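You operate a simulated robot arm through the tools that you are given. There is no shell and no other tool. Be economical: measure what you need, move in short steps, check, and stop when the job is done.

You run a simulated robot arm. Do the job below in one go: nothing can be reset, and whatever is moved stays where it is left.

## Task
Plug the grey lead into its socket and switch the amplifier to TAPE.
Fine: volume right down before the plug goes in, back at the half mark after; the amplifier stays on.

It is judged by the outcome, as a careful person would: the job done as asked, and still so three seconds after it is handed in. It fails if anything else is knocked over, pushed out of place, dropped, spilled or broken.

## Robot
A 7-joint arm with a two-finger parallel gripper, fixed in place. Base frame: the origin is at the foot of the arm, x ahead of it, y to its left, z up. Lengths are in m, angles in rad, forces in N, time in s.
With the tool pointing down near the work surface it reaches from about 0.28 to 0.68 m from the base axis. Its first joint turns from -1.152 to 1.152 rad. Payload 1.57 kg.
Tool frame: the origin (TCP) lies between the finger pads and is the grasp point; the fingertips stand 0.03 m ahead of it; z points along the fingers, y is the line along which they close. Largest opening 0.11 m; finger width 0.024, thickness 0.012; the body of the gripper, 0.048 by 0.112 m, starts 0.078 m behind the TCP.
Orientation is that of the tool frame in the base frame, as [roll, pitch, yaw] about the fixed x, y, z axes, in that order (R = Rz(yaw) Ry(pitch) Rx(roll)). With the fingers straight down and closing along the base's y, the tool's x points along the base's -x, its y along +y and its z along -z.

## Interface
- The arm moves only by the tool send_rows. Its argument "increments" is one flat list of numbers, 7 for each row, row after row: the shift along the tool's x, y, z in m, then the turn, a rotation vector about the tool's x, y, z in rad, then the gripper command, from -1 (shut) to 1 (fully open), values between in proportion. In form: [x, y, z, rx, ry, rz, claw, x, y, z, rx, ry, rz, claw, ...]. A call has 1 to 8 rows; each row shifts and turns the commanded pose from where the row before left it, along the tool's axes as they then stand. Each row takes 0.2 s and may step no farther than 0.05 m and 0.15 rad from the row before; otherwise, or with a gripper value out of range, the whole call is refused. Where a pose cannot be reached the arm comes as near as it can. A force on the tool above 40 N (or 10 N above the force at the start of the call, whichever is more), or a blocked arm, ends the call early, and 0.2 s more pass. The fingers move at their own pace (about 0.108 m/s each) and stop on an object; they squeeze with about 39 N. The grip force told is the motor's: it shows also when the fingers shut on nothing. Time passes only in rows, and 0.2 s behind the last, so rows that do not move let the fingers close. The reply holds the time, the measured pose of the TCP, the force on the tool along the base axes, the opening and the grip force, in the units named above and with some noise, with the torque about the TCP (base axes, N m) and any sound that the robot's microphone picked up.
- Cameras (640 x 400 px; columns grow to the right, rows downward): "scene" is fixed at [0.1708, -0.4061, 1.3884]; the picture's right is [0.66, -0.75, 0.00], its down [-0.53, -0.47, -0.70] and it looks along [0.53, 0.47, -0.71] (base axes); focal length 343 px, centre (320, 200). "wrist" rides on the gripper at [0.07, 0.016, -0.141] in the tool frame; the picture's right is [-0.23, 0.97, 0.00], its down [-0.86, -0.20, -0.48] and it looks along [-0.47, -0.11, 0.88] (tool axes); focal length 222 px, centre (320, 200). There is no depth. A picture from a camera that has moved, and an enlarged one, comes with that camera's place and axes in the base frame and with its lens.
- snapshot(camera): a new picture of that camera. It takes no simulated time.
- enlarge(camera, box): a new picture of the part [left, top, right, bottom] of that camera's present view, enlarged. It takes no simulated time.
- sign_off(): hands the job in; it is judged then, once.

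Go step by step. Nothing tells you positions but the pictures and the camera data: compare them with the known pose of the tool, close in by small moves and look again before you grip or let go. The budget is 120 turns and 84 pictures, counting those below and the enlarged ones. Unless the task says otherwise, let go and move clear before handing in, and close with one line.

The tools are called by a JSON object that holds its "name" and its "arguments". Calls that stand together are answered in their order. send_rows: Moves the arm, as the interface text tells. Its arguments: {"type":"object","properties":{"increments":{"type":"array","items":{"type":"number"}}},"required":["increments"]} The other tools are called the same way: snapshot (camera) takes a picture; enlarge (camera, box) takes an enlarged picture of a part of a camera's view; sign_off () hands the job in.

At the start:

```text
time_s: 0.0
tool_pos: [0.4631, -0.0152, 1.074]
tcp_rot: [-3.141, 0.002, -3.141]
wrist_force: [0.7, 0.0, -0.2]
wrist_torque: [0.02, 0.01, 0.01]
finger_gap: 0.1101
grasp_force: 0.0
```

scene: 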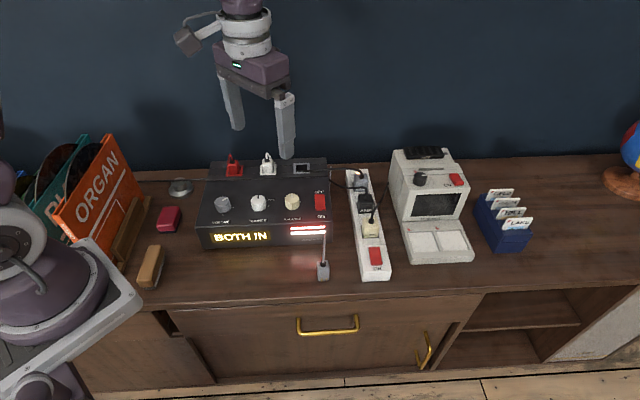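
wrist: 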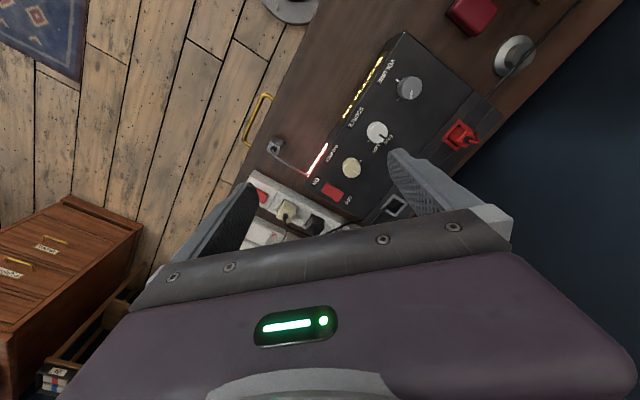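

I see an amplifier with three knobs, a red switch, red and white plugs at the back and an empty socket; a grey plug hangs or stands in front. I'll look closer.

{"name": "enlarge", "arguments": {"camera": "scene", "box": [190, 140, 350, 240]}}

{"name": "enlarge", "arguments": {"camera": "scene", "box": [270, 190, 400, 290]}}

{"name": "enlarge", "arguments": {"camera": "wrist", "box": [240, 20, 540, 220]}}

```text
4.00 times, centred on (270, 190) of scene
camera zoom: at [0.1708, -0.4061, 1.3884], right [0.66, -0.75, 0.0], down [-0.53, -0.47, -0.7], along [0.53, 0.47, -0.71], focal length 1371 px, centre (520, 240)
```

zoom: 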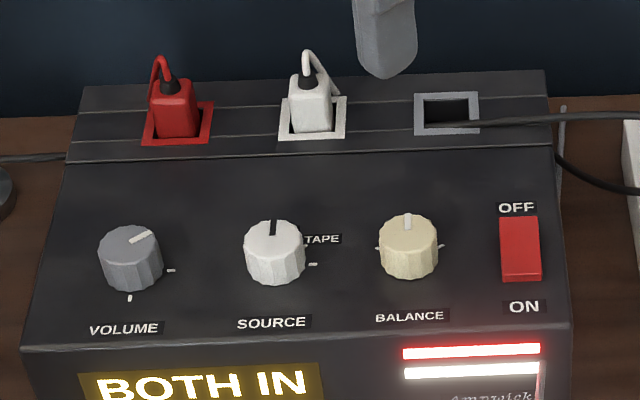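

```text
4.00 times, centred on (335, 240) of scene
camera zoom: at [0.1708, -0.4061, 1.3884], right [0.66, -0.75, 0.0], down [-0.53, -0.47, -0.7], along [0.53, 0.47, -0.71], focal length 1371 px, centre (260, 40)
```

zoom: 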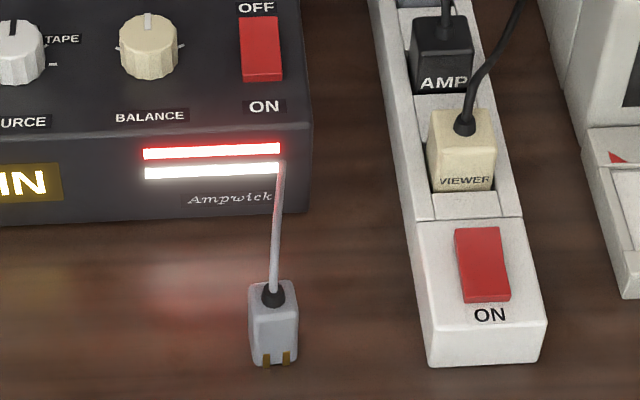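

```text
2.00 times, centred on (390, 120) of wrist
camera zoom: at [0.393, 0.0009, 1.2169], right [0.23, 0.97, 0.0], down [0.86, -0.2, 0.48], along [0.47, -0.11, -0.88], focal length 444 px, centre (180, 360)
```

zoom: 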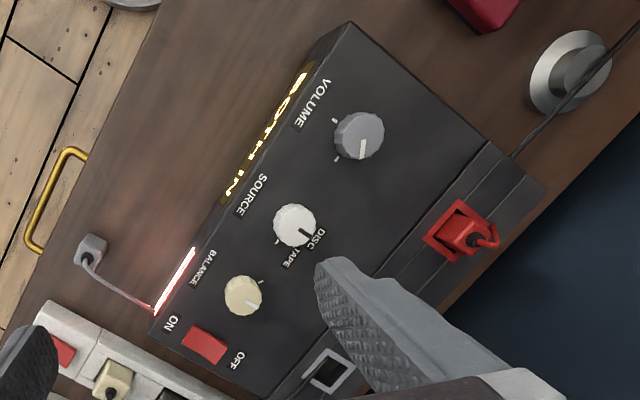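

The parts on the panel triangulate to z≈0.83, and the amplifier is turned about 41° from the base frame. I'll come lower, square up with it and look closely.

{"name": "send_rows", "arguments": {"increments": [0.011, 0.01, 0.035, 0, 0, 0, 1, 0.011, 0.01, 0.035, 0, 0, 0, 1, 0.011, 0.01, 0.034, 0, 0, 0, 1, 0, 0, 0, 0, 0, -0.144, 1, 0, 0, 0, 0, 0, -0.144, 1, 0, 0, 0, 0, 0, -0.144, 1, 0, 0, 0, 0, 0, -0.144, 1, 0, 0, 0, 0, 0, -0.144, 1]}}

{"name": "snapshot", "arguments": {"camera": "wrist"}}

{"name": "enlarge", "arguments": {"camera": "wrist", "box": [160, 60, 480, 260]}}

```text
time_s: 1.8
tool_pos: [0.4309, 0.0146, 0.9704]
tcp_rot: [-3.141, 0.0, -2.42]
wrist_force: [-0.5, -0.2, -0.1]
wrist_torque: [-0.02, -0.01, 0.01]
finger_gap: 0.1101
grasp_force: 0.1
```

```text
78 pictures are left
camera wrist: at [0.3664, -0.02, 1.113], right [-0.47, 0.88, 0.0], down [0.77, 0.42, 0.48], along [0.42, 0.23, -0.88], focal length 222 px, centre (320, 200)
```

wrist: 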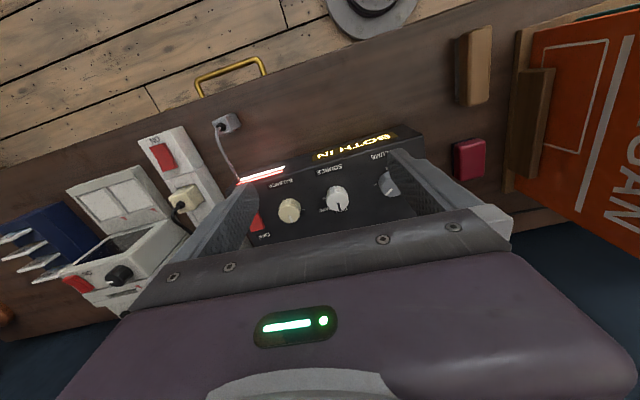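

```text
2.00 times, centred on (320, 160) of wrist
camera zoom: at [0.3664, -0.02, 1.113], right [-0.47, 0.88, 0.0], down [0.77, 0.42, 0.48], along [0.42, 0.23, -0.88], focal length 444 px, centre (320, 280)
```

zoom: 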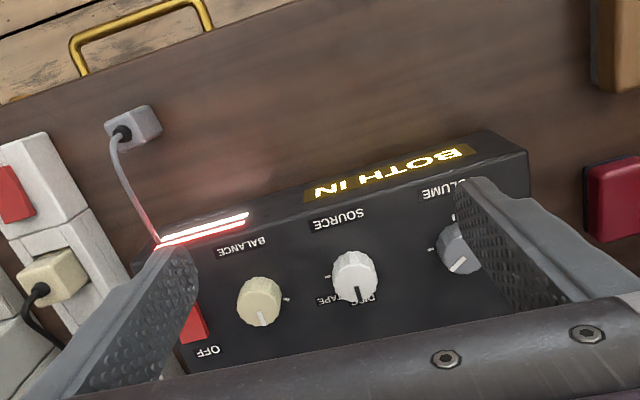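

Enlarging re-renders sharply, so I zoom on the knobs and plug.

{"name": "enlarge", "arguments": {"camera": "wrist", "box": [312, 170, 360, 220]}}

{"name": "enlarge", "arguments": {"camera": "wrist", "box": [362, 145, 410, 205]}}

{"name": "enlarge", "arguments": {"camera": "scene", "box": [208, 188, 272, 228]}}

{"name": "enlarge", "arguments": {"camera": "scene", "box": [300, 220, 348, 290]}}

{"name": "enlarge", "arguments": {"camera": "scene", "box": [240, 140, 400, 240]}}

```text
8.00 times, centred on (336, 195) of wrist
camera zoom: at [0.3664, -0.02, 1.113], right [-0.47, 0.88, 0.0], down [0.77, 0.42, 0.48], along [0.42, 0.23, -0.88], focal length 1777 px, centre (192, 240)
```

zoom: 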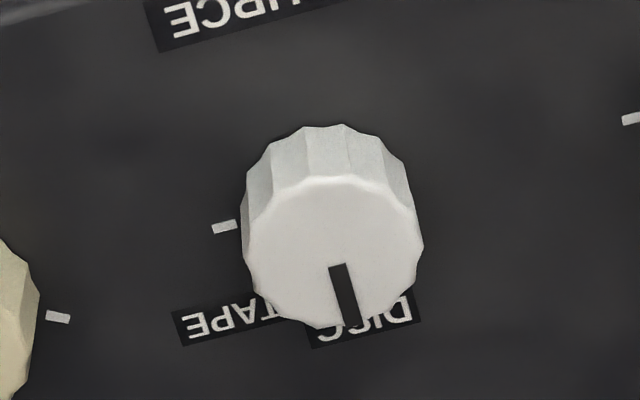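

```text
6.67 times, centred on (386, 175) of wrist
camera zoom: at [0.3664, -0.02, 1.113], right [-0.47, 0.88, 0.0], down [0.77, 0.42, 0.48], along [0.42, 0.23, -0.88], focal length 1481 px, centre (-120, 367)
```

zoom: 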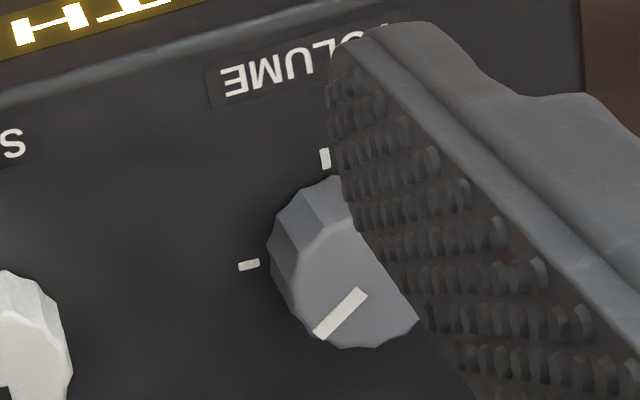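

```text
10.00 times, centred on (240, 208) of scene
camera zoom: at [0.1708, -0.4061, 1.3884], right [0.66, -0.75, 0.0], down [-0.53, -0.47, -0.7], along [0.53, 0.47, -0.71], focal length 3428 px, centre (1120, 120)
```

zoom: 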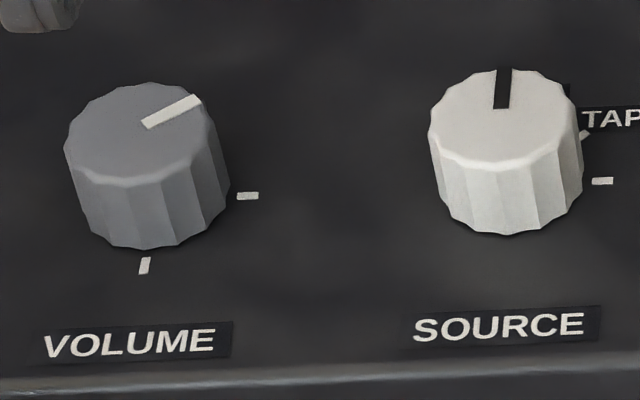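

```text
5.71 times, centred on (324, 255) of scene
camera zoom: at [0.1708, -0.4061, 1.3884], right [0.66, -0.75, 0.0], down [-0.53, -0.47, -0.7], along [0.53, 0.47, -0.71], focal length 1959 px, centre (297, -114)
```

zoom: 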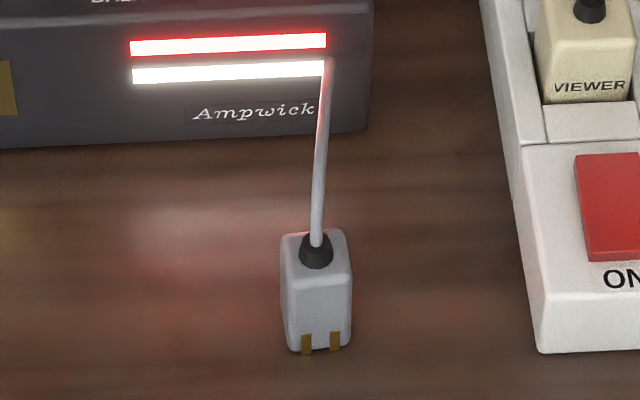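

```text
4.00 times, centred on (320, 190) of scene
camera zoom: at [0.1708, -0.4061, 1.3884], right [0.66, -0.75, 0.0], down [-0.53, -0.47, -0.7], along [0.53, 0.47, -0.71], focal length 1371 px, centre (320, 240)
```

zoom: 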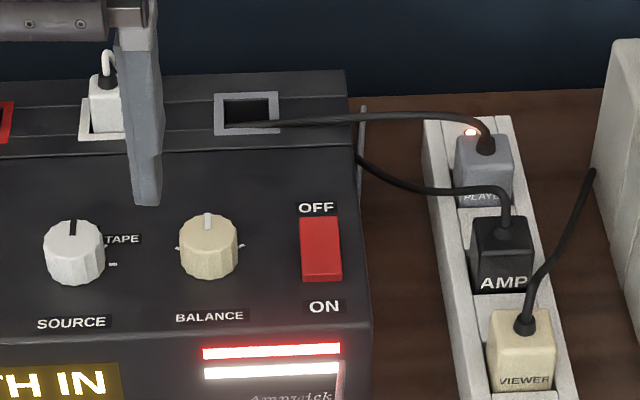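

I check the empty socket and the cable crossing it.

{"name": "enlarge", "arguments": {"camera": "scene", "box": [280, 150, 344, 190]}}

{"name": "enlarge", "arguments": {"camera": "wrist", "box": [200, 100, 264, 190]}}

{"name": "enlarge", "arguments": {"camera": "scene", "box": [100, 130, 260, 230]}}

```text
10.00 times, centred on (312, 170) of scene
camera zoom: at [0.1708, -0.4061, 1.3884], right [0.66, -0.75, 0.0], down [-0.53, -0.47, -0.7], along [0.53, 0.47, -0.71], focal length 3428 px, centre (400, 500)
```

zoom: 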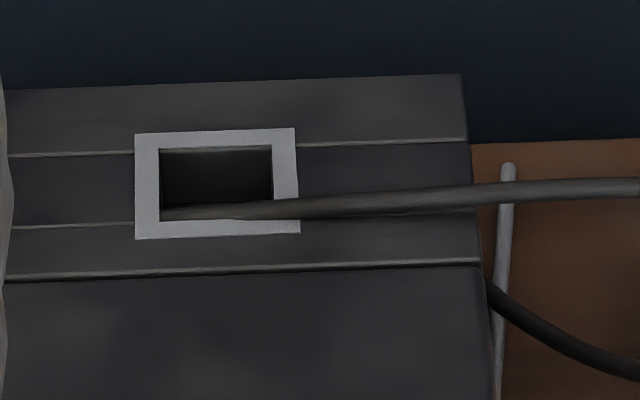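

```text
4.44 times, centred on (232, 145) of wrist
camera zoom: at [0.3664, -0.02, 1.113], right [-0.47, 0.88, 0.0], down [0.77, 0.42, 0.48], along [0.42, 0.23, -0.88], focal length 987 px, centre (711, 444)
```

zoom: 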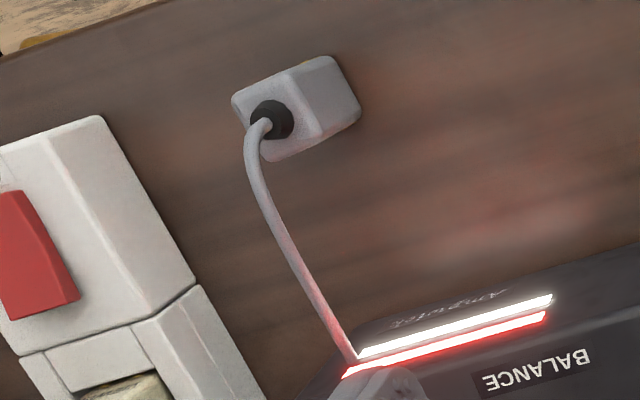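

```text
4.00 times, centred on (180, 180) of scene
camera zoom: at [0.1708, -0.4061, 1.3884], right [0.66, -0.75, 0.0], down [-0.53, -0.47, -0.7], along [0.53, 0.47, -0.71], focal length 1371 px, centre (880, 280)
```

zoom: 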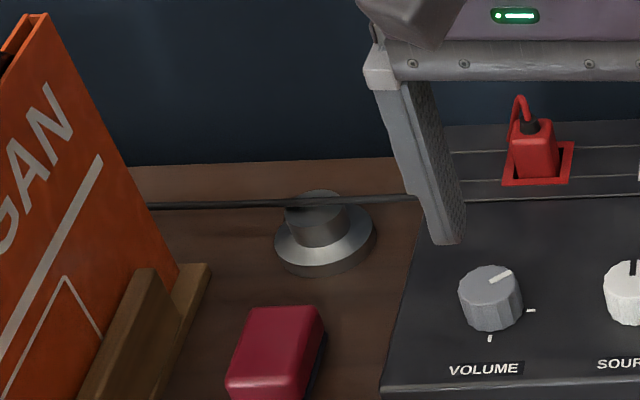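

The plug stands upright on the counter near (0.499, -0.127), about 0.027 wide; the black cable is only the player's. I now bring the camera over the volume knob to see all its marks, and zoom on the plug.

{"name": "send_rows", "arguments": {"increments": [-0.0374, 0.016, 0, 0, 0, 0, 1, -0.0374, 0.016, 0, 0, 0, 0, 1, -0.0374, 0.016, 0, 0, 0, 0, 1, -0.0374, 0.016, 0, 0, 0, 0, 1]}}

{"name": "snapshot", "arguments": {"camera": "wrist"}}

{"name": "enlarge", "arguments": {"camera": "wrist", "box": [200, 30, 360, 130]}}

{"name": "enlarge", "arguments": {"camera": "scene", "box": [307, 255, 339, 285]}}

```text
time_s: 2.8
tool_pos: [0.4996, 0.1636, 0.9708]
tcp_rot: [3.141, 0.001, -2.422]
wrist_force: [0.2, 0.2, -0.5]
wrist_torque: [0.02, -0.03, 0.0]
finger_gap: 0.1099
grasp_force: 0.1
```

```text
68 pictures are left
camera wrist: at [0.4356, 0.1294, 1.1133], right [-0.47, 0.88, 0.0], down [0.77, 0.41, 0.48], along [0.42, 0.23, -0.88], focal length 222 px, centre (320, 200)
```

wrist: 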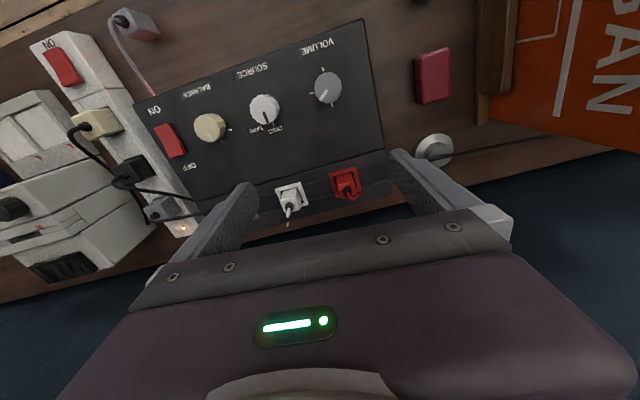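

```text
4.00 times, centred on (280, 80) of wrist
camera zoom: at [0.4356, 0.1294, 1.1133], right [-0.47, 0.88, 0.0], down [0.77, 0.41, 0.48], along [0.42, 0.23, -0.88], focal length 888 px, centre (480, 680)
```

zoom: 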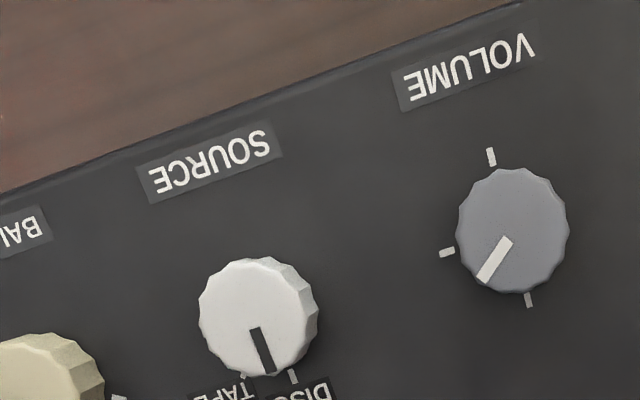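

```text
13.33 times, centred on (323, 270) of scene
camera zoom: at [0.1708, -0.4061, 1.3884], right [0.66, -0.75, 0.0], down [-0.53, -0.47, -0.7], along [0.53, 0.47, -0.71], focal length 4570 px, centre (280, -733)
```

zoom: 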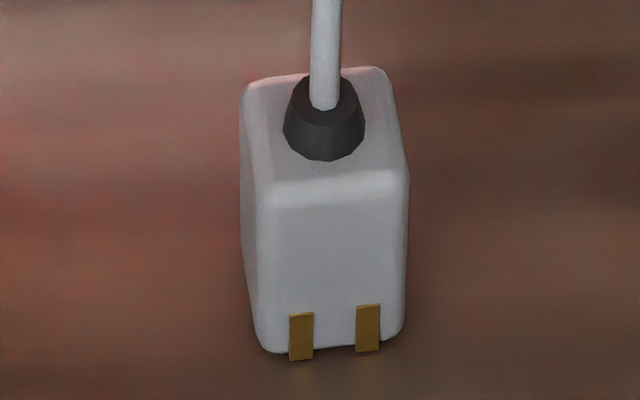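

{"name": "enlarge", "arguments": {"camera": "wrist", "box": [240, 85, 290, 140]}}

{"name": "enlarge", "arguments": {"camera": "wrist", "box": [305, 60, 350, 110]}}

```text
7.27 times, centred on (265, 112) of wrist
camera zoom: at [0.4356, 0.1294, 1.1133], right [-0.47, 0.88, 0.0], down [0.77, 0.41, 0.48], along [0.42, 0.23, -0.88], focal length 1615 px, centre (720, 836)
```

zoom: 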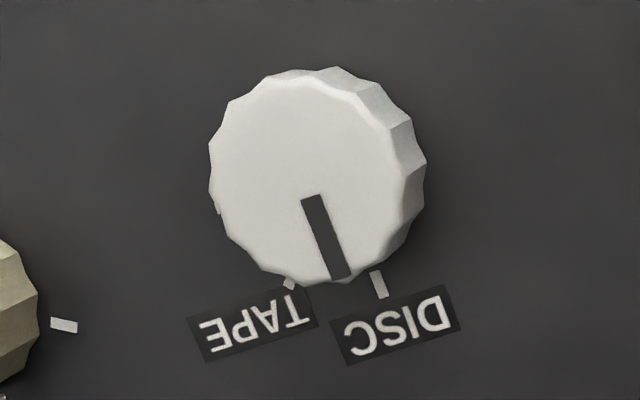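

```text
8.00 times, centred on (328, 85) of wrist
camera zoom: at [0.4356, 0.1294, 1.1133], right [-0.47, 0.88, 0.0], down [0.77, 0.41, 0.48], along [0.42, 0.23, -0.88], focal length 1777 px, centre (260, 1120)
```

zoom: 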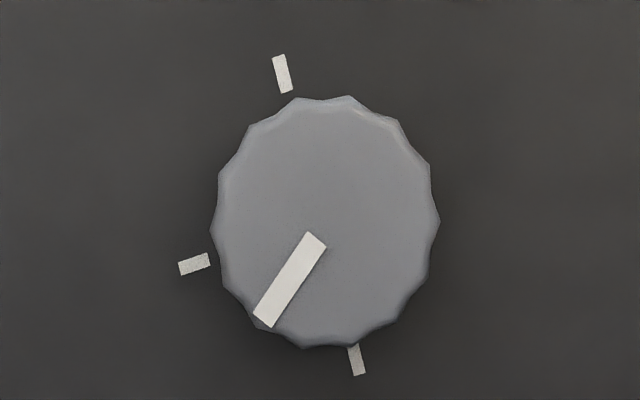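

The volume marks run back → right → front (clockwise), so "right down" is the back mark and half the right mark; the pointer is about 53° past the back mark. TAPE is 45° clockwise of DISC. I move over the volume knob at about (0.4405, 0.1435).

{"name": "send_rows", "arguments": {"increments": [0.0288, 0.012, 0, 0, 0, 0, 0.1, 0.0288, 0.012, 0, 0, 0, 0, 0.1, 0, 0, 0, 0, 0, 0.15, 0.1, 0, 0, 0, 0, 0, 0.15, 0.1, 0, 0, 0.04, 0, 0, 0, 0.1, 0, 0, 0.04, 0, 0, 0, 0.1, 0, 0, 0, 0, 0, 0, 0.1]}}

{"name": "snapshot", "arguments": {"camera": "wrist"}}

{"name": "enlarge", "arguments": {"camera": "scene", "box": [170, 140, 298, 230]}}

```text
time_s: 4.4
tool_pos: [0.4423, 0.1429, 0.8923]
tcp_rot: [3.141, 0.0, -2.72]
wrist_force: [0.3, -0.2, -1.0]
wrist_torque: [-0.02, 0.0, -0.03]
finger_gap: 0.0604
grasp_force: 0.0
```

```text
63 pictures are left
camera wrist: at [0.3711, 0.1281, 1.034], right [-0.19, 0.98, 0.0], down [0.86, 0.17, 0.48], along [0.47, 0.09, -0.88], focal length 222 px, centre (320, 200)
```

wrist: 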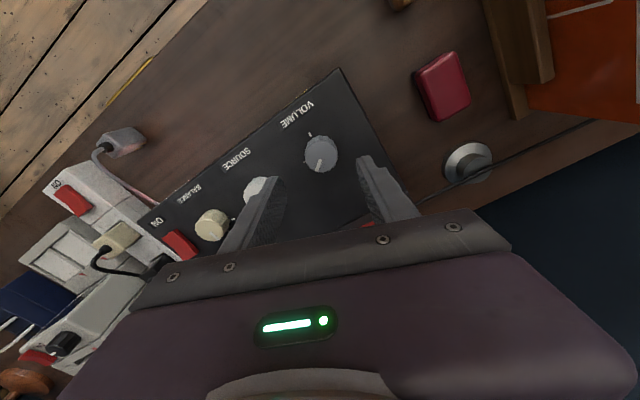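

```text
4.44 times, centred on (234, 185) of scene
camera zoom: at [0.1708, -0.4061, 1.3884], right [0.66, -0.75, 0.0], down [-0.53, -0.47, -0.7], along [0.53, 0.47, -0.71], focal length 1523 px, centre (702, 267)
```

zoom: 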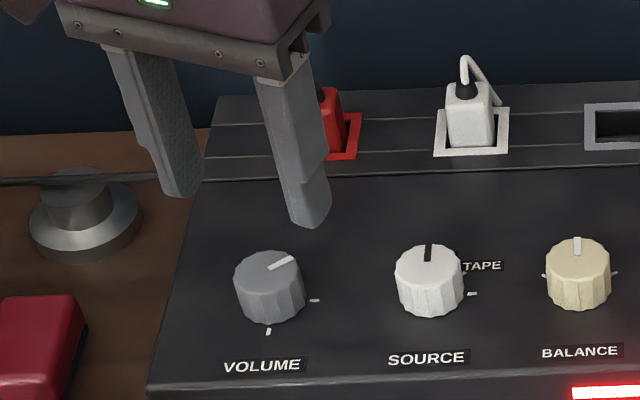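

The estimate agrees (fingers centred over the volume knob). I go down and close on it.

{"name": "send_rows", "arguments": {"increments": [0.002, 0, 0.034, 0, 0, 0, 0.1, 0, 0, 0.034, 0, 0, 0, 0.1, 0, 0, 0, 0, 0, 0, 0.1]}}

{"name": "enlarge", "arguments": {"camera": "scene", "box": [190, 165, 286, 225]}}

```text
time_s: 5.2
tool_pos: [0.4399, 0.1422, 0.8223]
tcp_rot: [3.141, 0.001, -2.721]
wrist_force: [0.2, 0.3, -1.0]
wrist_torque: [-0.04, 0.03, -0.01]
finger_gap: 0.0603
grasp_force: 0.1
```

```text
6.67 times, centred on (238, 195) of scene
camera zoom: at [0.1708, -0.4061, 1.3884], right [0.66, -0.75, 0.0], down [-0.53, -0.47, -0.7], along [0.53, 0.47, -0.71], focal length 2285 px, centre (867, 233)
```

zoom: 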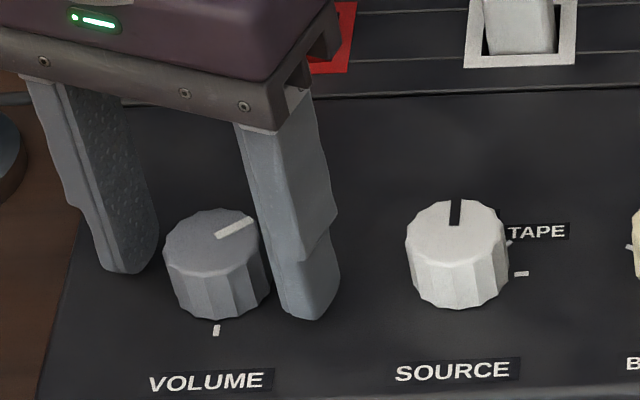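

{"name": "send_rows", "arguments": {"increments": [0, 0, 0, 0, 0, 0, -1, 0, 0, 0, 0, 0, 0, -1]}}

{"name": "enlarge", "arguments": {"camera": "scene", "box": [190, 165, 286, 225]}}

```text
time_s: 5.8
tool_pos: [0.4401, 0.1422, 0.8232]
tcp_rot: [-3.14, 0.002, -2.724]
wrist_force: [-4.1, 6.6, -8.1]
wrist_torque: [0.3, -0.06, 0.04]
finger_gap: 0.0335
grasp_force: 41.1
```

```text
6.67 times, centred on (238, 195) of scene
camera zoom: at [0.1709, -0.4059, 1.3885], right [0.66, -0.75, 0.0], down [-0.53, -0.47, -0.7], along [0.53, 0.47, -0.71], focal length 2285 px, centre (867, 233)
```

zoom: 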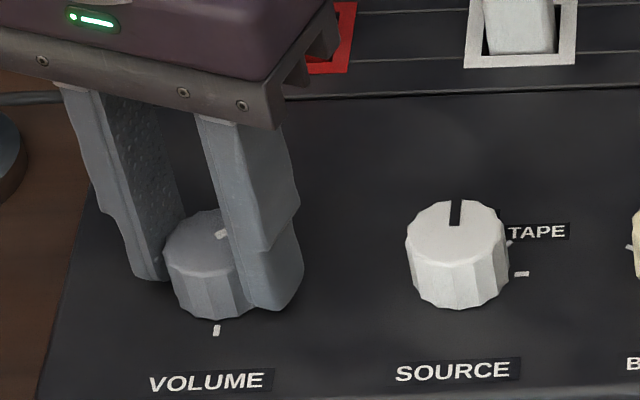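

{"name": "send_rows", "arguments": {"increments": [0, 0, 0, 0, 0, -0.12, -1, 0, 0, 0, 0, 0, -0.12, -1, 0, 0, 0, 0, 0, -0.12, -1, 0, 0, 0, 0, 0, -0.12, -1, 0, 0, 0, 0, 0, -0.12, -1, 0, 0, 0, 0, 0, -0.12, -1]}}

{"name": "snapshot", "arguments": {"camera": "scene"}}

{"name": "enlarge", "arguments": {"camera": "wrist", "box": [270, 90, 370, 190]}}

```text
time_s: 7.2
tool_pos: [0.4396, 0.1431, 0.8234]
tcp_rot: [-3.14, 0.001, -1.999]
wrist_force: [0.3, 16.7, 6.9]
wrist_torque: [0.1, 0.19, 0.02]
finger_gap: 0.0335
grasp_force: 41.2
```

```text
59 pictures are left
```

scene: 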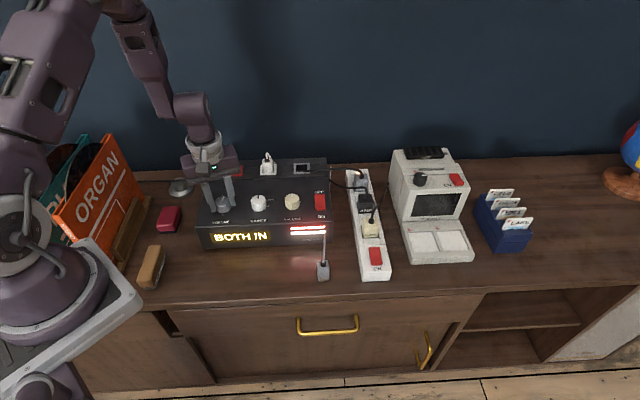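

```text
4.00 times, centred on (320, 140) of wrist
camera zoom: at [0.3954, 0.0849, 0.9653], right [-0.79, 0.61, 0.0], down [0.53, 0.69, 0.48], along [0.29, 0.38, -0.88], focal length 888 px, centre (320, 440)
```

zoom: 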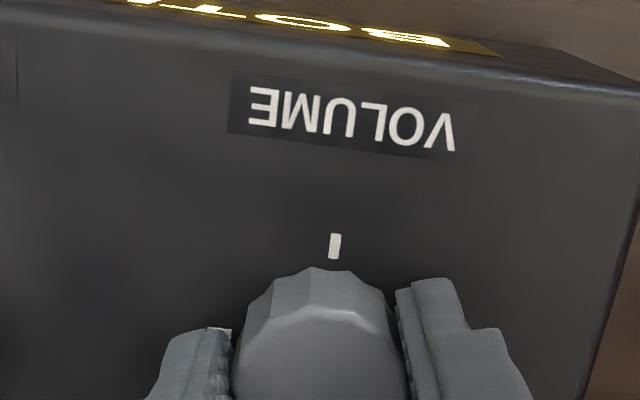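

{"name": "send_rows", "arguments": {"increments": [0, 0, 0, 0, 0, -0.1, -1, 0, 0, 0, 0, 0, -0.08, -1]}}

{"name": "enlarge", "arguments": {"camera": "wrist", "box": [270, 140, 370, 240]}}

{"name": "enlarge", "arguments": {"camera": "scene", "box": [190, 175, 350, 250]}}

```text
time_s: 7.8
tool_pos: [0.4401, 0.1424, 0.8224]
tcp_rot: [-3.141, 0.002, -1.819]
wrist_force: [2.3, 19.9, 4.7]
wrist_torque: [1.15, -0.29, -0.02]
finger_gap: 0.0334
grasp_force: 41.1
```

```text
4.00 times, centred on (320, 190) of wrist
camera zoom: at [0.4065, 0.078, 0.9653], right [-0.89, 0.46, 0.0], down [0.4, 0.78, 0.48], along [0.22, 0.43, -0.88], focal length 888 px, centre (320, 240)
```

zoom: 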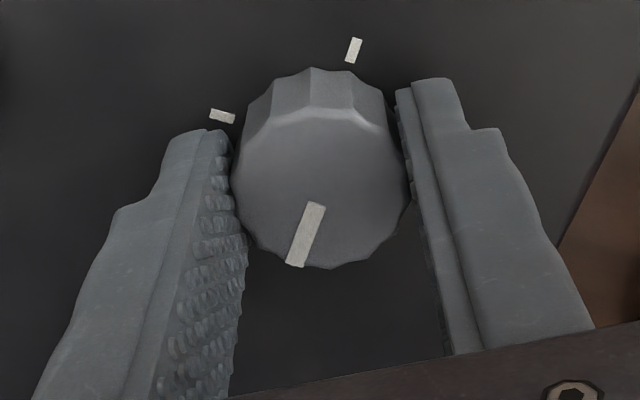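

```text
4.00 times, centred on (270, 212) of scene
camera zoom: at [0.1708, -0.4057, 1.3885], right [0.66, -0.75, 0.0], down [-0.53, -0.47, -0.7], along [0.53, 0.47, -0.71], focal length 1371 px, centre (520, 150)
```

zoom: 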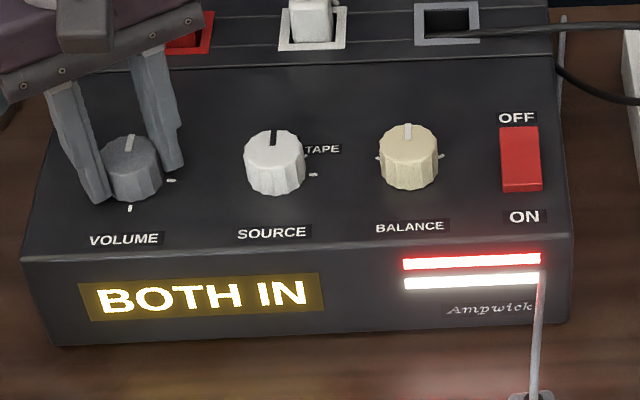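

{"name": "send_rows", "arguments": {"increments": [0, 0, 0, 0, 0, -0.04, -1, 0, 0, 0, 0, 0, 0, -1]}}

{"name": "enlarge", "arguments": {"camera": "wrist", "box": [290, 140, 350, 220]}}

```text
time_s: 8.4
tool_pos: [0.44, 0.1425, 0.8235]
tcp_rot: [-3.14, 0.001, -1.781]
wrist_force: [1.9, 22.9, 18.4]
wrist_torque: [0.6, -0.1, -0.33]
finger_gap: 0.0335
grasp_force: 40.9
```

```text
5.00 times, centred on (320, 180) of wrist
camera zoom: at [0.4089, 0.0768, 0.9653], right [-0.91, 0.42, 0.0], down [0.37, 0.79, 0.48], along [0.21, 0.44, -0.88], focal length 1111 px, centre (320, 300)
```

zoom: 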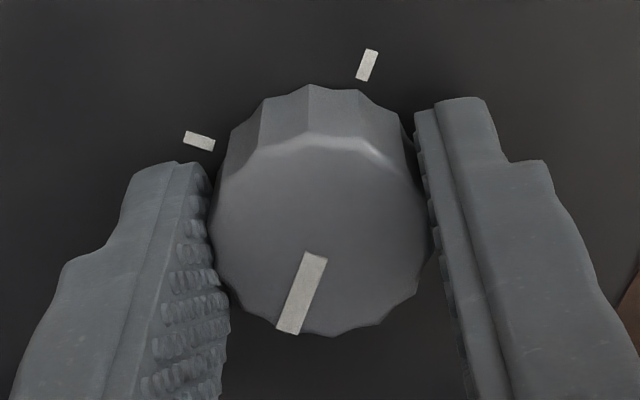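

The resisting torque shows the knob is at its lower stop, with the pointer at the back mark. I let go and rise straight up.

{"name": "send_rows", "arguments": {"increments": [0, 0, 0, 0, 0, 0.02, -1, 0, 0, 0, 0, 0, 0, 0.1, 0, 0, 0, 0, 0, 0, 0.1, 0, 0, -0.04, 0, 0, 0, 0.1, 0, 0, -0.04, 0, 0, 0, 0.1, 0, 0, -0.04, 0, 0, 0, 0.1]}}

{"name": "enlarge", "arguments": {"camera": "wrist", "box": [280, 110, 360, 190]}}

```text
time_s: 9.8
tool_pos: [0.4406, 0.1406, 0.9438]
tcp_rot: [3.141, -0.001, -1.801]
wrist_force: [0.1, 0.3, 0.8]
wrist_torque: [0.03, 0.03, 0.03]
finger_gap: 0.0603
grasp_force: 0.1
```

```text
5.00 times, centred on (320, 150) of wrist
camera zoom: at [0.4073, 0.0753, 1.0866], right [-0.9, 0.44, 0.0], down [0.39, 0.79, 0.48], along [0.21, 0.43, -0.88], focal length 1111 px, centre (320, 450)
```

zoom: 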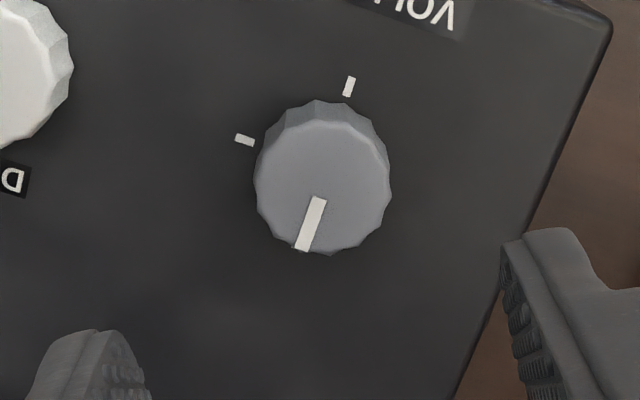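

Volume is at the back mark (right down). Next is the source knob, at about (0.500, 0.082).

{"name": "send_rows", "arguments": {"increments": [0.0218, -0.0356, 0, 0, 0, 0, 0.1, 0.0218, -0.0356, 0, 0, 0, 0, 0.1, 0, 0, 0.045, 0, 0, 0, 0.1, 0, 0, 0, 0, 0, 0, 0.1]}}

{"name": "enlarge", "arguments": {"camera": "wrist", "box": [200, 60, 440, 240]}}

{"name": "enlarge", "arguments": {"camera": "scene", "box": [210, 140, 338, 220]}}

```text
time_s: 10.8
tool_pos: [0.499, 0.0815, 0.8985]
tcp_rot: [-3.141, -0.001, -1.801]
wrist_force: [-0.3, 0.4, 0.0]
wrist_torque: [-0.01, 0.0, -0.02]
finger_gap: 0.0604
grasp_force: 0.0
```

```text
2.22 times, centred on (320, 150) of wrist
camera zoom: at [0.4672, 0.0172, 1.0407], right [-0.9, 0.44, 0.0], down [0.39, 0.79, 0.48], along [0.21, 0.43, -0.88], focal length 494 px, centre (320, 311)
```

zoom: 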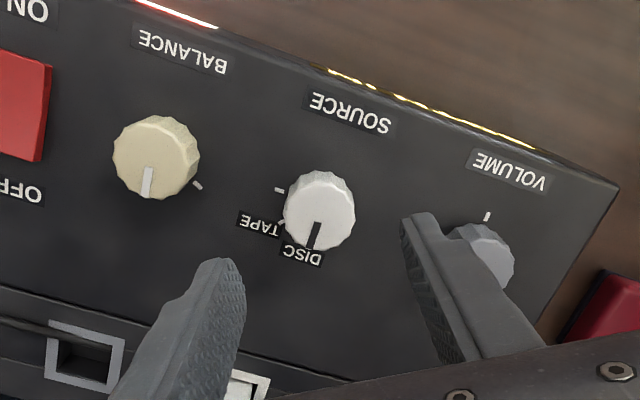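

```text
5.00 times, centred on (274, 180) of scene
camera zoom: at [0.1708, -0.4061, 1.3884], right [0.66, -0.75, 0.0], down [-0.53, -0.47, -0.7], along [0.53, 0.47, -0.71], focal length 1714 px, centre (550, 300)
```

zoom: 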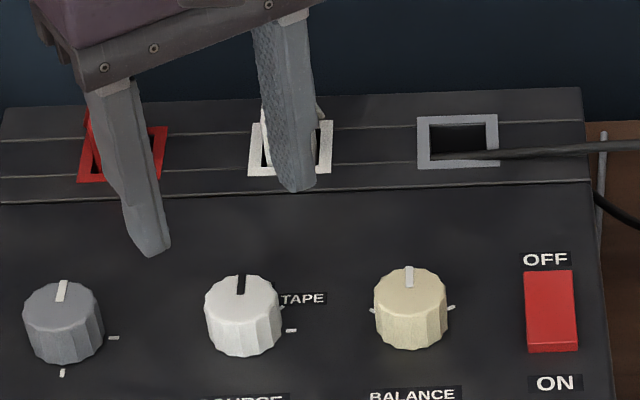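

{"name": "send_rows", "arguments": {"increments": [0.001, 0, 0.038, 0, 0, 0, 0.1, 0, 0, 0.037, 0, 0, 0, 0.1, 0, 0, 0, 0, 0, 0, -1, 0, 0, 0, 0, 0, 0, -1]}}

{"name": "enlarge", "arguments": {"camera": "wrist", "box": [270, 120, 370, 220]}}

```text
time_s: 11.8
tool_pos: [0.4999, 0.0812, 0.8224]
tcp_rot: [-3.141, 0.0, -1.803]
wrist_force: [12.1, -6.1, -7.0]
wrist_torque: [-0.11, -0.58, -0.06]
finger_gap: 0.0332
grasp_force: 41.0
```

```text
4.00 times, centred on (320, 170) of wrist
camera zoom: at [0.4672, 0.0159, 0.9651], right [-0.9, 0.44, 0.0], down [0.39, 0.79, 0.48], along [0.21, 0.43, -0.88], focal length 888 px, centre (320, 320)
```

zoom: 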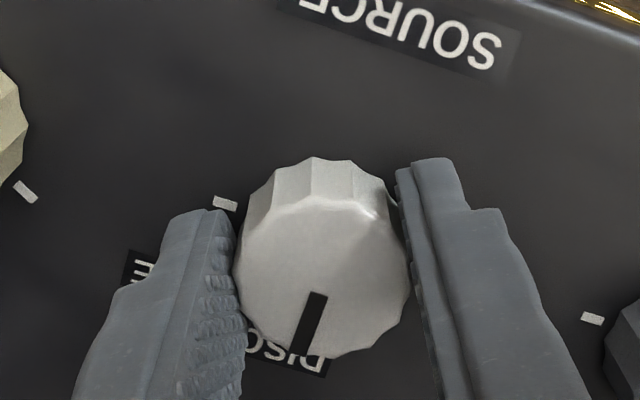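

{"name": "send_rows", "arguments": {"increments": [0, -0.001, 0, 0, 0, 0, -1, 0, 0, 0, 0, 0, 0.13, -1, 0, 0, 0, 0, 0, 0.13, -1, 0, 0, 0, 0, 0, 0.13, -1, 0, 0, 0, 0, 0, 0.13, -1, 0, 0, 0, 0, 0, 0.13, -1, 0, 0, 0, 0, 0, 0.13, -1]}}

{"name": "enlarge", "arguments": {"camera": "wrist", "box": [270, 120, 370, 220]}}

{"name": "enlarge", "arguments": {"camera": "scene", "box": [210, 170, 338, 250]}}

```text
time_s: 13.6
tool_pos: [0.499, 0.0821, 0.8234]
tcp_rot: [3.139, -0.004, -2.582]
wrist_force: [-4.1, -0.2, 11.7]
wrist_torque: [-0.03, 0.43, 0.0]
finger_gap: 0.0338
grasp_force: 41.4
stopped in row 7: the force on the tool passed its limit at 40 N (the readings are from after the stop); the commanded pose is now the measured one
```

```text
4.00 times, centred on (320, 170) of wrist
camera zoom: at [0.4306, 0.0581, 0.9652], right [-0.32, 0.95, 0.0], down [0.83, 0.28, 0.48], along [0.45, 0.15, -0.88], focal length 888 px, centre (320, 320)
```

zoom: 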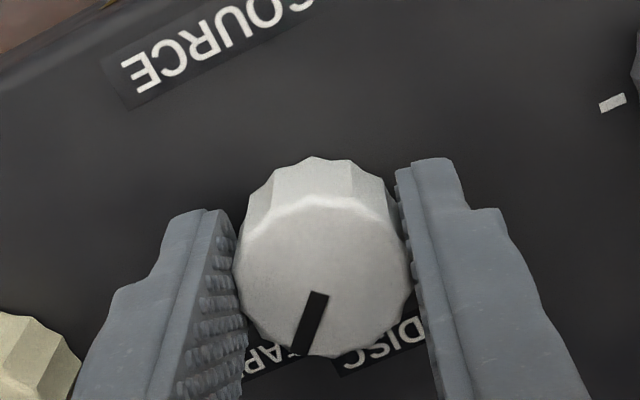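

```text
5.00 times, centred on (274, 210) of scene
camera zoom: at [0.1706, -0.4061, 1.3885], right [0.66, -0.75, 0.0], down [-0.53, -0.47, -0.7], along [0.53, 0.47, -0.71], focal length 1714 px, centre (550, 150)
```

zoom: 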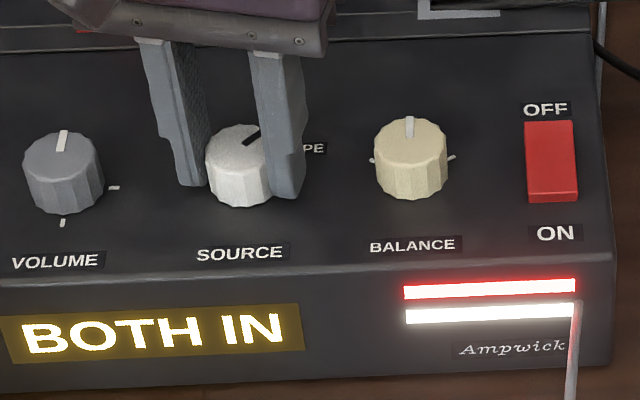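

Turned by 45°. I release and check the pointer.

{"name": "send_rows", "arguments": {"increments": [0, 0, 0, 0, 0, 0, 0.1, 0, 0, 0, 0, 0, 0, 0.1, 0, 0, -0.045, 0, 0, 0, 0.1, 0, 0, -0.045, 0, 0, 0, 0.1, 0, 0, -0.04, 0, 0, 0, 0.1]}}

{"name": "enlarge", "arguments": {"camera": "wrist", "box": [280, 100, 370, 190]}}

{"name": "snapshot", "arguments": {"camera": "wrist"}}

```text
time_s: 14.8
tool_pos: [0.5007, 0.0801, 0.9545]
tcp_rot: [3.141, -0.003, -2.584]
wrist_force: [0.6, 1.4, 0.5]
wrist_torque: [0.02, 0.0, 0.0]
finger_gap: 0.0607
grasp_force: 0.0
```

```text
4.44 times, centred on (325, 145) of wrist
camera zoom: at [0.4324, 0.0557, 1.0973], right [-0.32, 0.95, 0.0], down [0.83, 0.28, 0.48], along [0.45, 0.15, -0.88], focal length 987 px, centre (298, 444)
```

zoom: 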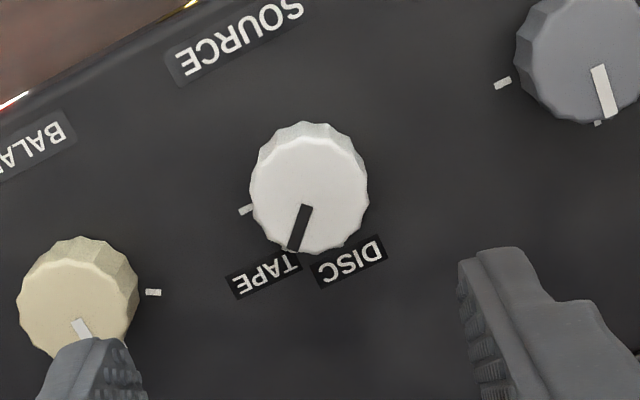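

```text
47 pictures are left
camera wrist: at [0.4324, 0.0557, 1.0973], right [-0.32, 0.95, 0.0], down [0.83, 0.28, 0.48], along [0.45, 0.15, -0.88], focal length 222 px, centre (320, 200)
```

wrist: 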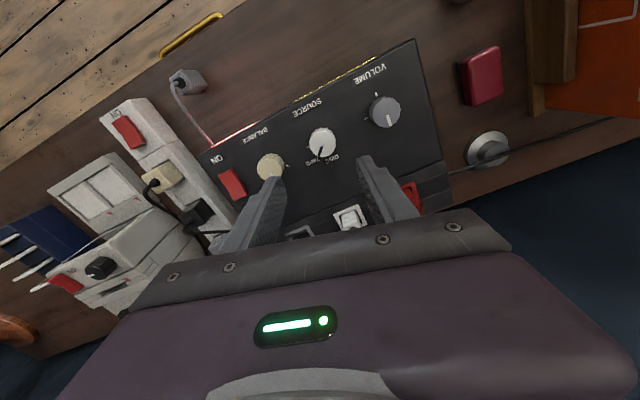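

The source pointer now points to TAPE. Next I study the plug and the empty socket from here.

{"name": "enlarge", "arguments": {"camera": "wrist", "box": [160, 60, 224, 104]}}

{"name": "send_rows", "arguments": {"increments": [0.02, -0.045, 0, 0, 0, 0, 0.1, 0.02, -0.045, 0, 0, 0, 0, 0.1]}}

{"name": "snapshot", "arguments": {"camera": "wrist"}}

```text
9.09 times, centred on (192, 82) of wrist
camera zoom: at [0.4324, 0.0557, 1.0973], right [-0.32, 0.95, 0.0], down [0.83, 0.28, 0.48], along [0.45, 0.15, -0.88], focal length 2019 px, centre (1484, 1273)
```

zoom: 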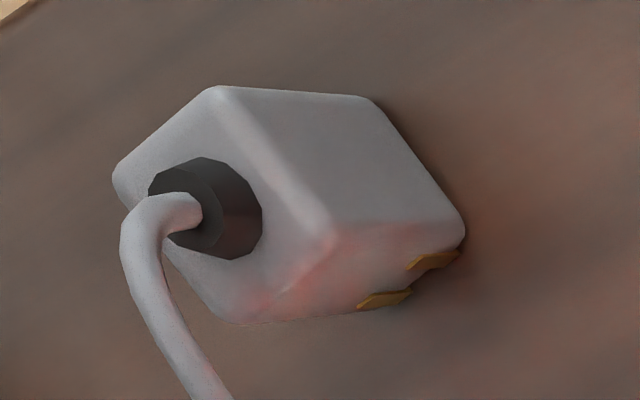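

```text
time_s: 15.4
tool_pos: [0.5156, -0.0169, 0.9544]
tcp_rot: [3.139, -0.002, -2.581]
wrist_force: [0.4, 0.2, -0.4]
wrist_torque: [0.02, 0.05, -0.01]
finger_gap: 0.0603
grasp_force: 0.1
```

```text
45 pictures are left
camera wrist: at [0.4482, -0.0412, 1.097], right [-0.33, 0.95, 0.0], down [0.83, 0.29, 0.48], along [0.45, 0.16, -0.88], focal length 222 px, centre (320, 200)
```

wrist: 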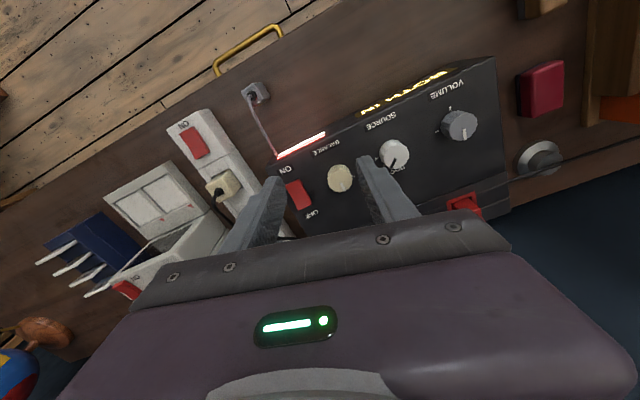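

The plug has contact strips on both front and back faces, so it can go in either way round. I measure how deep the white plug sits, then move over the grey plug.

{"name": "enlarge", "arguments": {"camera": "scene", "box": [250, 145, 330, 195]}}

{"name": "send_rows", "arguments": {"increments": [0.03, -0.03, 0, 0, 0, -0.1, 0.1, 0.03, -0.03, 0, 0, 0, -0.1, 0.1, 0, 0, 0.02, 0, 0, -0.0, 0.1, 0, 0, 0, 0, 0, 0, 0.1]}}

{"name": "snapshot", "arguments": {"camera": "wrist"}}

```text
8.00 times, centred on (290, 170) of scene
camera zoom: at [0.1709, -0.4061, 1.3884], right [0.66, -0.75, 0.0], down [-0.53, -0.47, -0.7], along [0.53, 0.47, -0.71], focal length 2742 px, centre (560, 440)
```

zoom: 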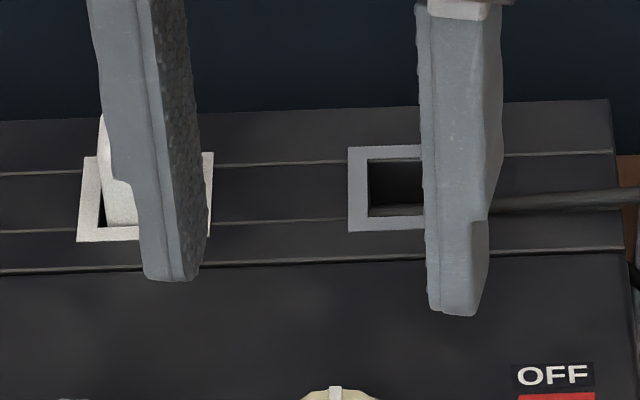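

```text
time_s: 16.4
tool_pos: [0.4981, -0.099, 0.9341]
tcp_rot: [3.139, -0.002, -2.381]
wrist_force: [-0.9, 0.3, -0.3]
wrist_torque: [-0.01, 0.0, -0.01]
finger_gap: 0.0604
grasp_force: 0.1
```

```text
43 pictures are left
camera wrist: at [0.4357, -0.1353, 1.0762], right [-0.51, 0.86, 0.0], down [0.76, 0.44, 0.48], along [0.41, 0.24, -0.88], focal length 222 px, centre (320, 200)
```

wrist: 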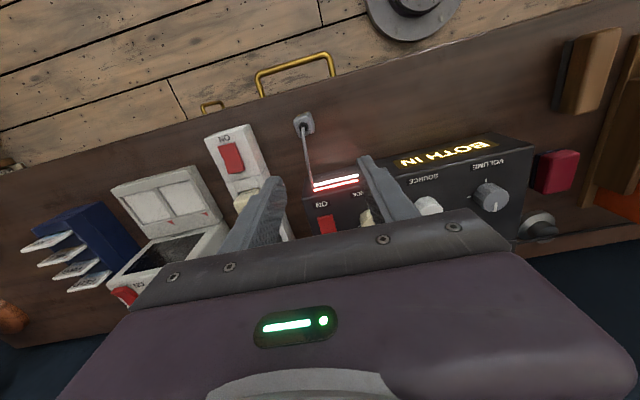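

{"name": "enlarge", "arguments": {"camera": "wrist", "box": [285, 104, 325, 140]}}

{"name": "enlarge", "arguments": {"camera": "scene", "box": [250, 145, 330, 195]}}

```text
11.11 times, centred on (305, 122) of wrist
camera zoom: at [0.4357, -0.1353, 1.0762], right [-0.51, 0.86, 0.0], down [0.76, 0.44, 0.48], along [0.41, 0.24, -0.88], focal length 2468 px, centre (487, 1067)
```

zoom: 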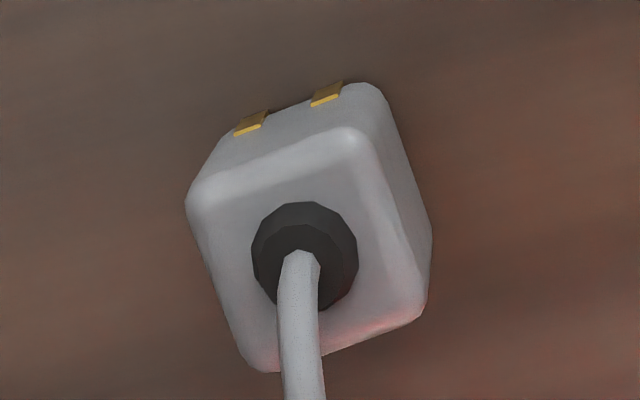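

```text
8.00 times, centred on (290, 170) of scene
camera zoom: at [0.1708, -0.4061, 1.3884], right [0.66, -0.75, 0.0], down [-0.53, -0.47, -0.7], along [0.53, 0.47, -0.71], focal length 2742 px, centre (560, 440)
```

zoom: 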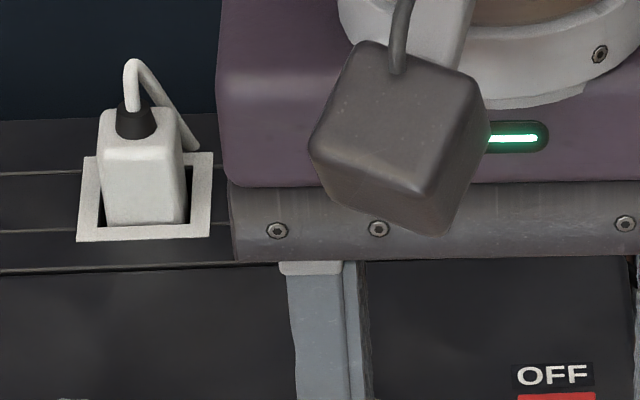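

The plug centre is at about (0.499, -0.125), top z≈0.749, turned about 50°; in the socket about 17 mm goes in, leaving 29 mm out. I align over it and come partway down.

{"name": "send_rows", "arguments": {"increments": [0, 0, 0, 0, 0, -0.119, 0.1, 0.0195, -0.0173, 0, 0, 0, 0, 0.1, 0, 0, 0.045, 0, 0, 0, 0.1, 0, 0, 0.045, 0, 0, 0, 0.1, 0, 0, 0.03, 0, 0, 0, 0.1, 0, 0, 0, 0, 0, 0, 0.1]}}

{"name": "enlarge", "arguments": {"camera": "scene", "box": [280, 205, 376, 285]}}

{"name": "enlarge", "arguments": {"camera": "wrist", "box": [240, 80, 400, 220]}}

```text
time_s: 17.8
tool_pos: [0.4969, -0.124, 0.8141]
tcp_rot: [3.139, -0.001, -2.265]
wrist_force: [0.2, 0.6, -0.1]
wrist_torque: [-0.02, -0.02, 0.05]
finger_gap: 0.0605
grasp_force: 0.0
```

```text
5.00 times, centred on (328, 245) of scene
camera zoom: at [0.1708, -0.4061, 1.3884], right [0.66, -0.75, 0.0], down [-0.53, -0.47, -0.7], along [0.53, 0.47, -0.71], focal length 1714 px, centre (280, -25)
```

zoom: 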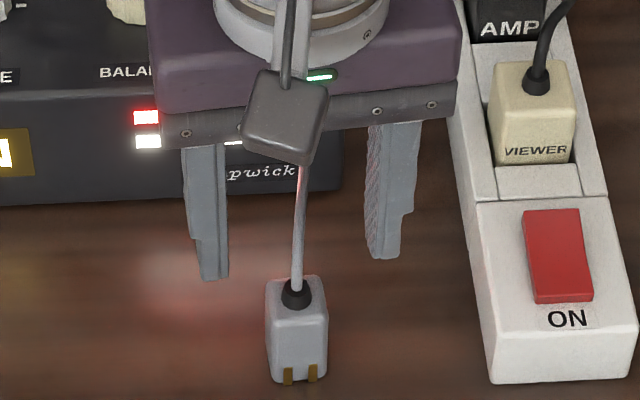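

```text
2.86 times, centred on (320, 150) of wrist
camera zoom: at [0.4401, -0.1695, 0.9569], right [-0.6, 0.8, 0.0], down [0.7, 0.53, 0.48], along [0.38, 0.29, -0.88], focal length 635 px, centre (320, 343)
```

zoom: 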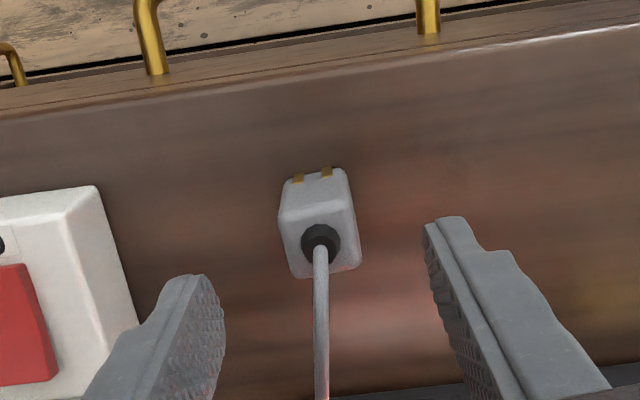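

{"name": "send_rows", "arguments": {"increments": [0, 0, 0.03, 0, 0, 0, 0.1, 0, 0, 0.027, 0, 0, 0, 0.1, 0, 0, 0, 0, 0, 0, 0.1]}}

{"name": "enlarge", "arguments": {"camera": "scene", "box": [280, 225, 376, 295]}}

```text
time_s: 18.6
tool_pos: [0.4976, -0.1247, 0.7548]
tcp_rot: [3.141, 0.0, -2.263]
wrist_force: [1.0, -0.6, 0.0]
wrist_torque: [0.02, 0.01, 0.0]
finger_gap: 0.0606
grasp_force: 0.0
```

```text
5.71 times, centred on (328, 260) of scene
camera zoom: at [0.1708, -0.4061, 1.3884], right [0.66, -0.75, 0.0], down [-0.53, -0.47, -0.7], along [0.53, 0.47, -0.71], focal length 1959 px, centre (274, -143)
```

zoom: 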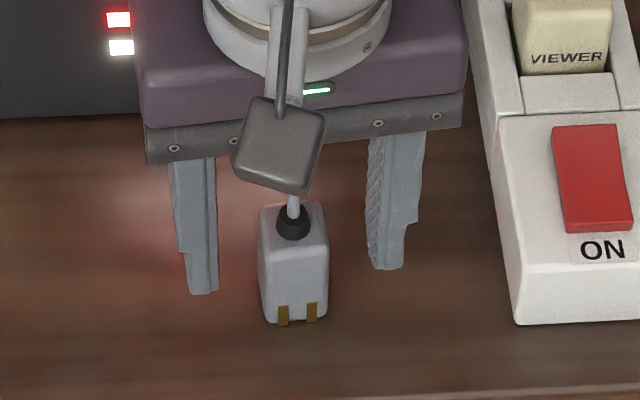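

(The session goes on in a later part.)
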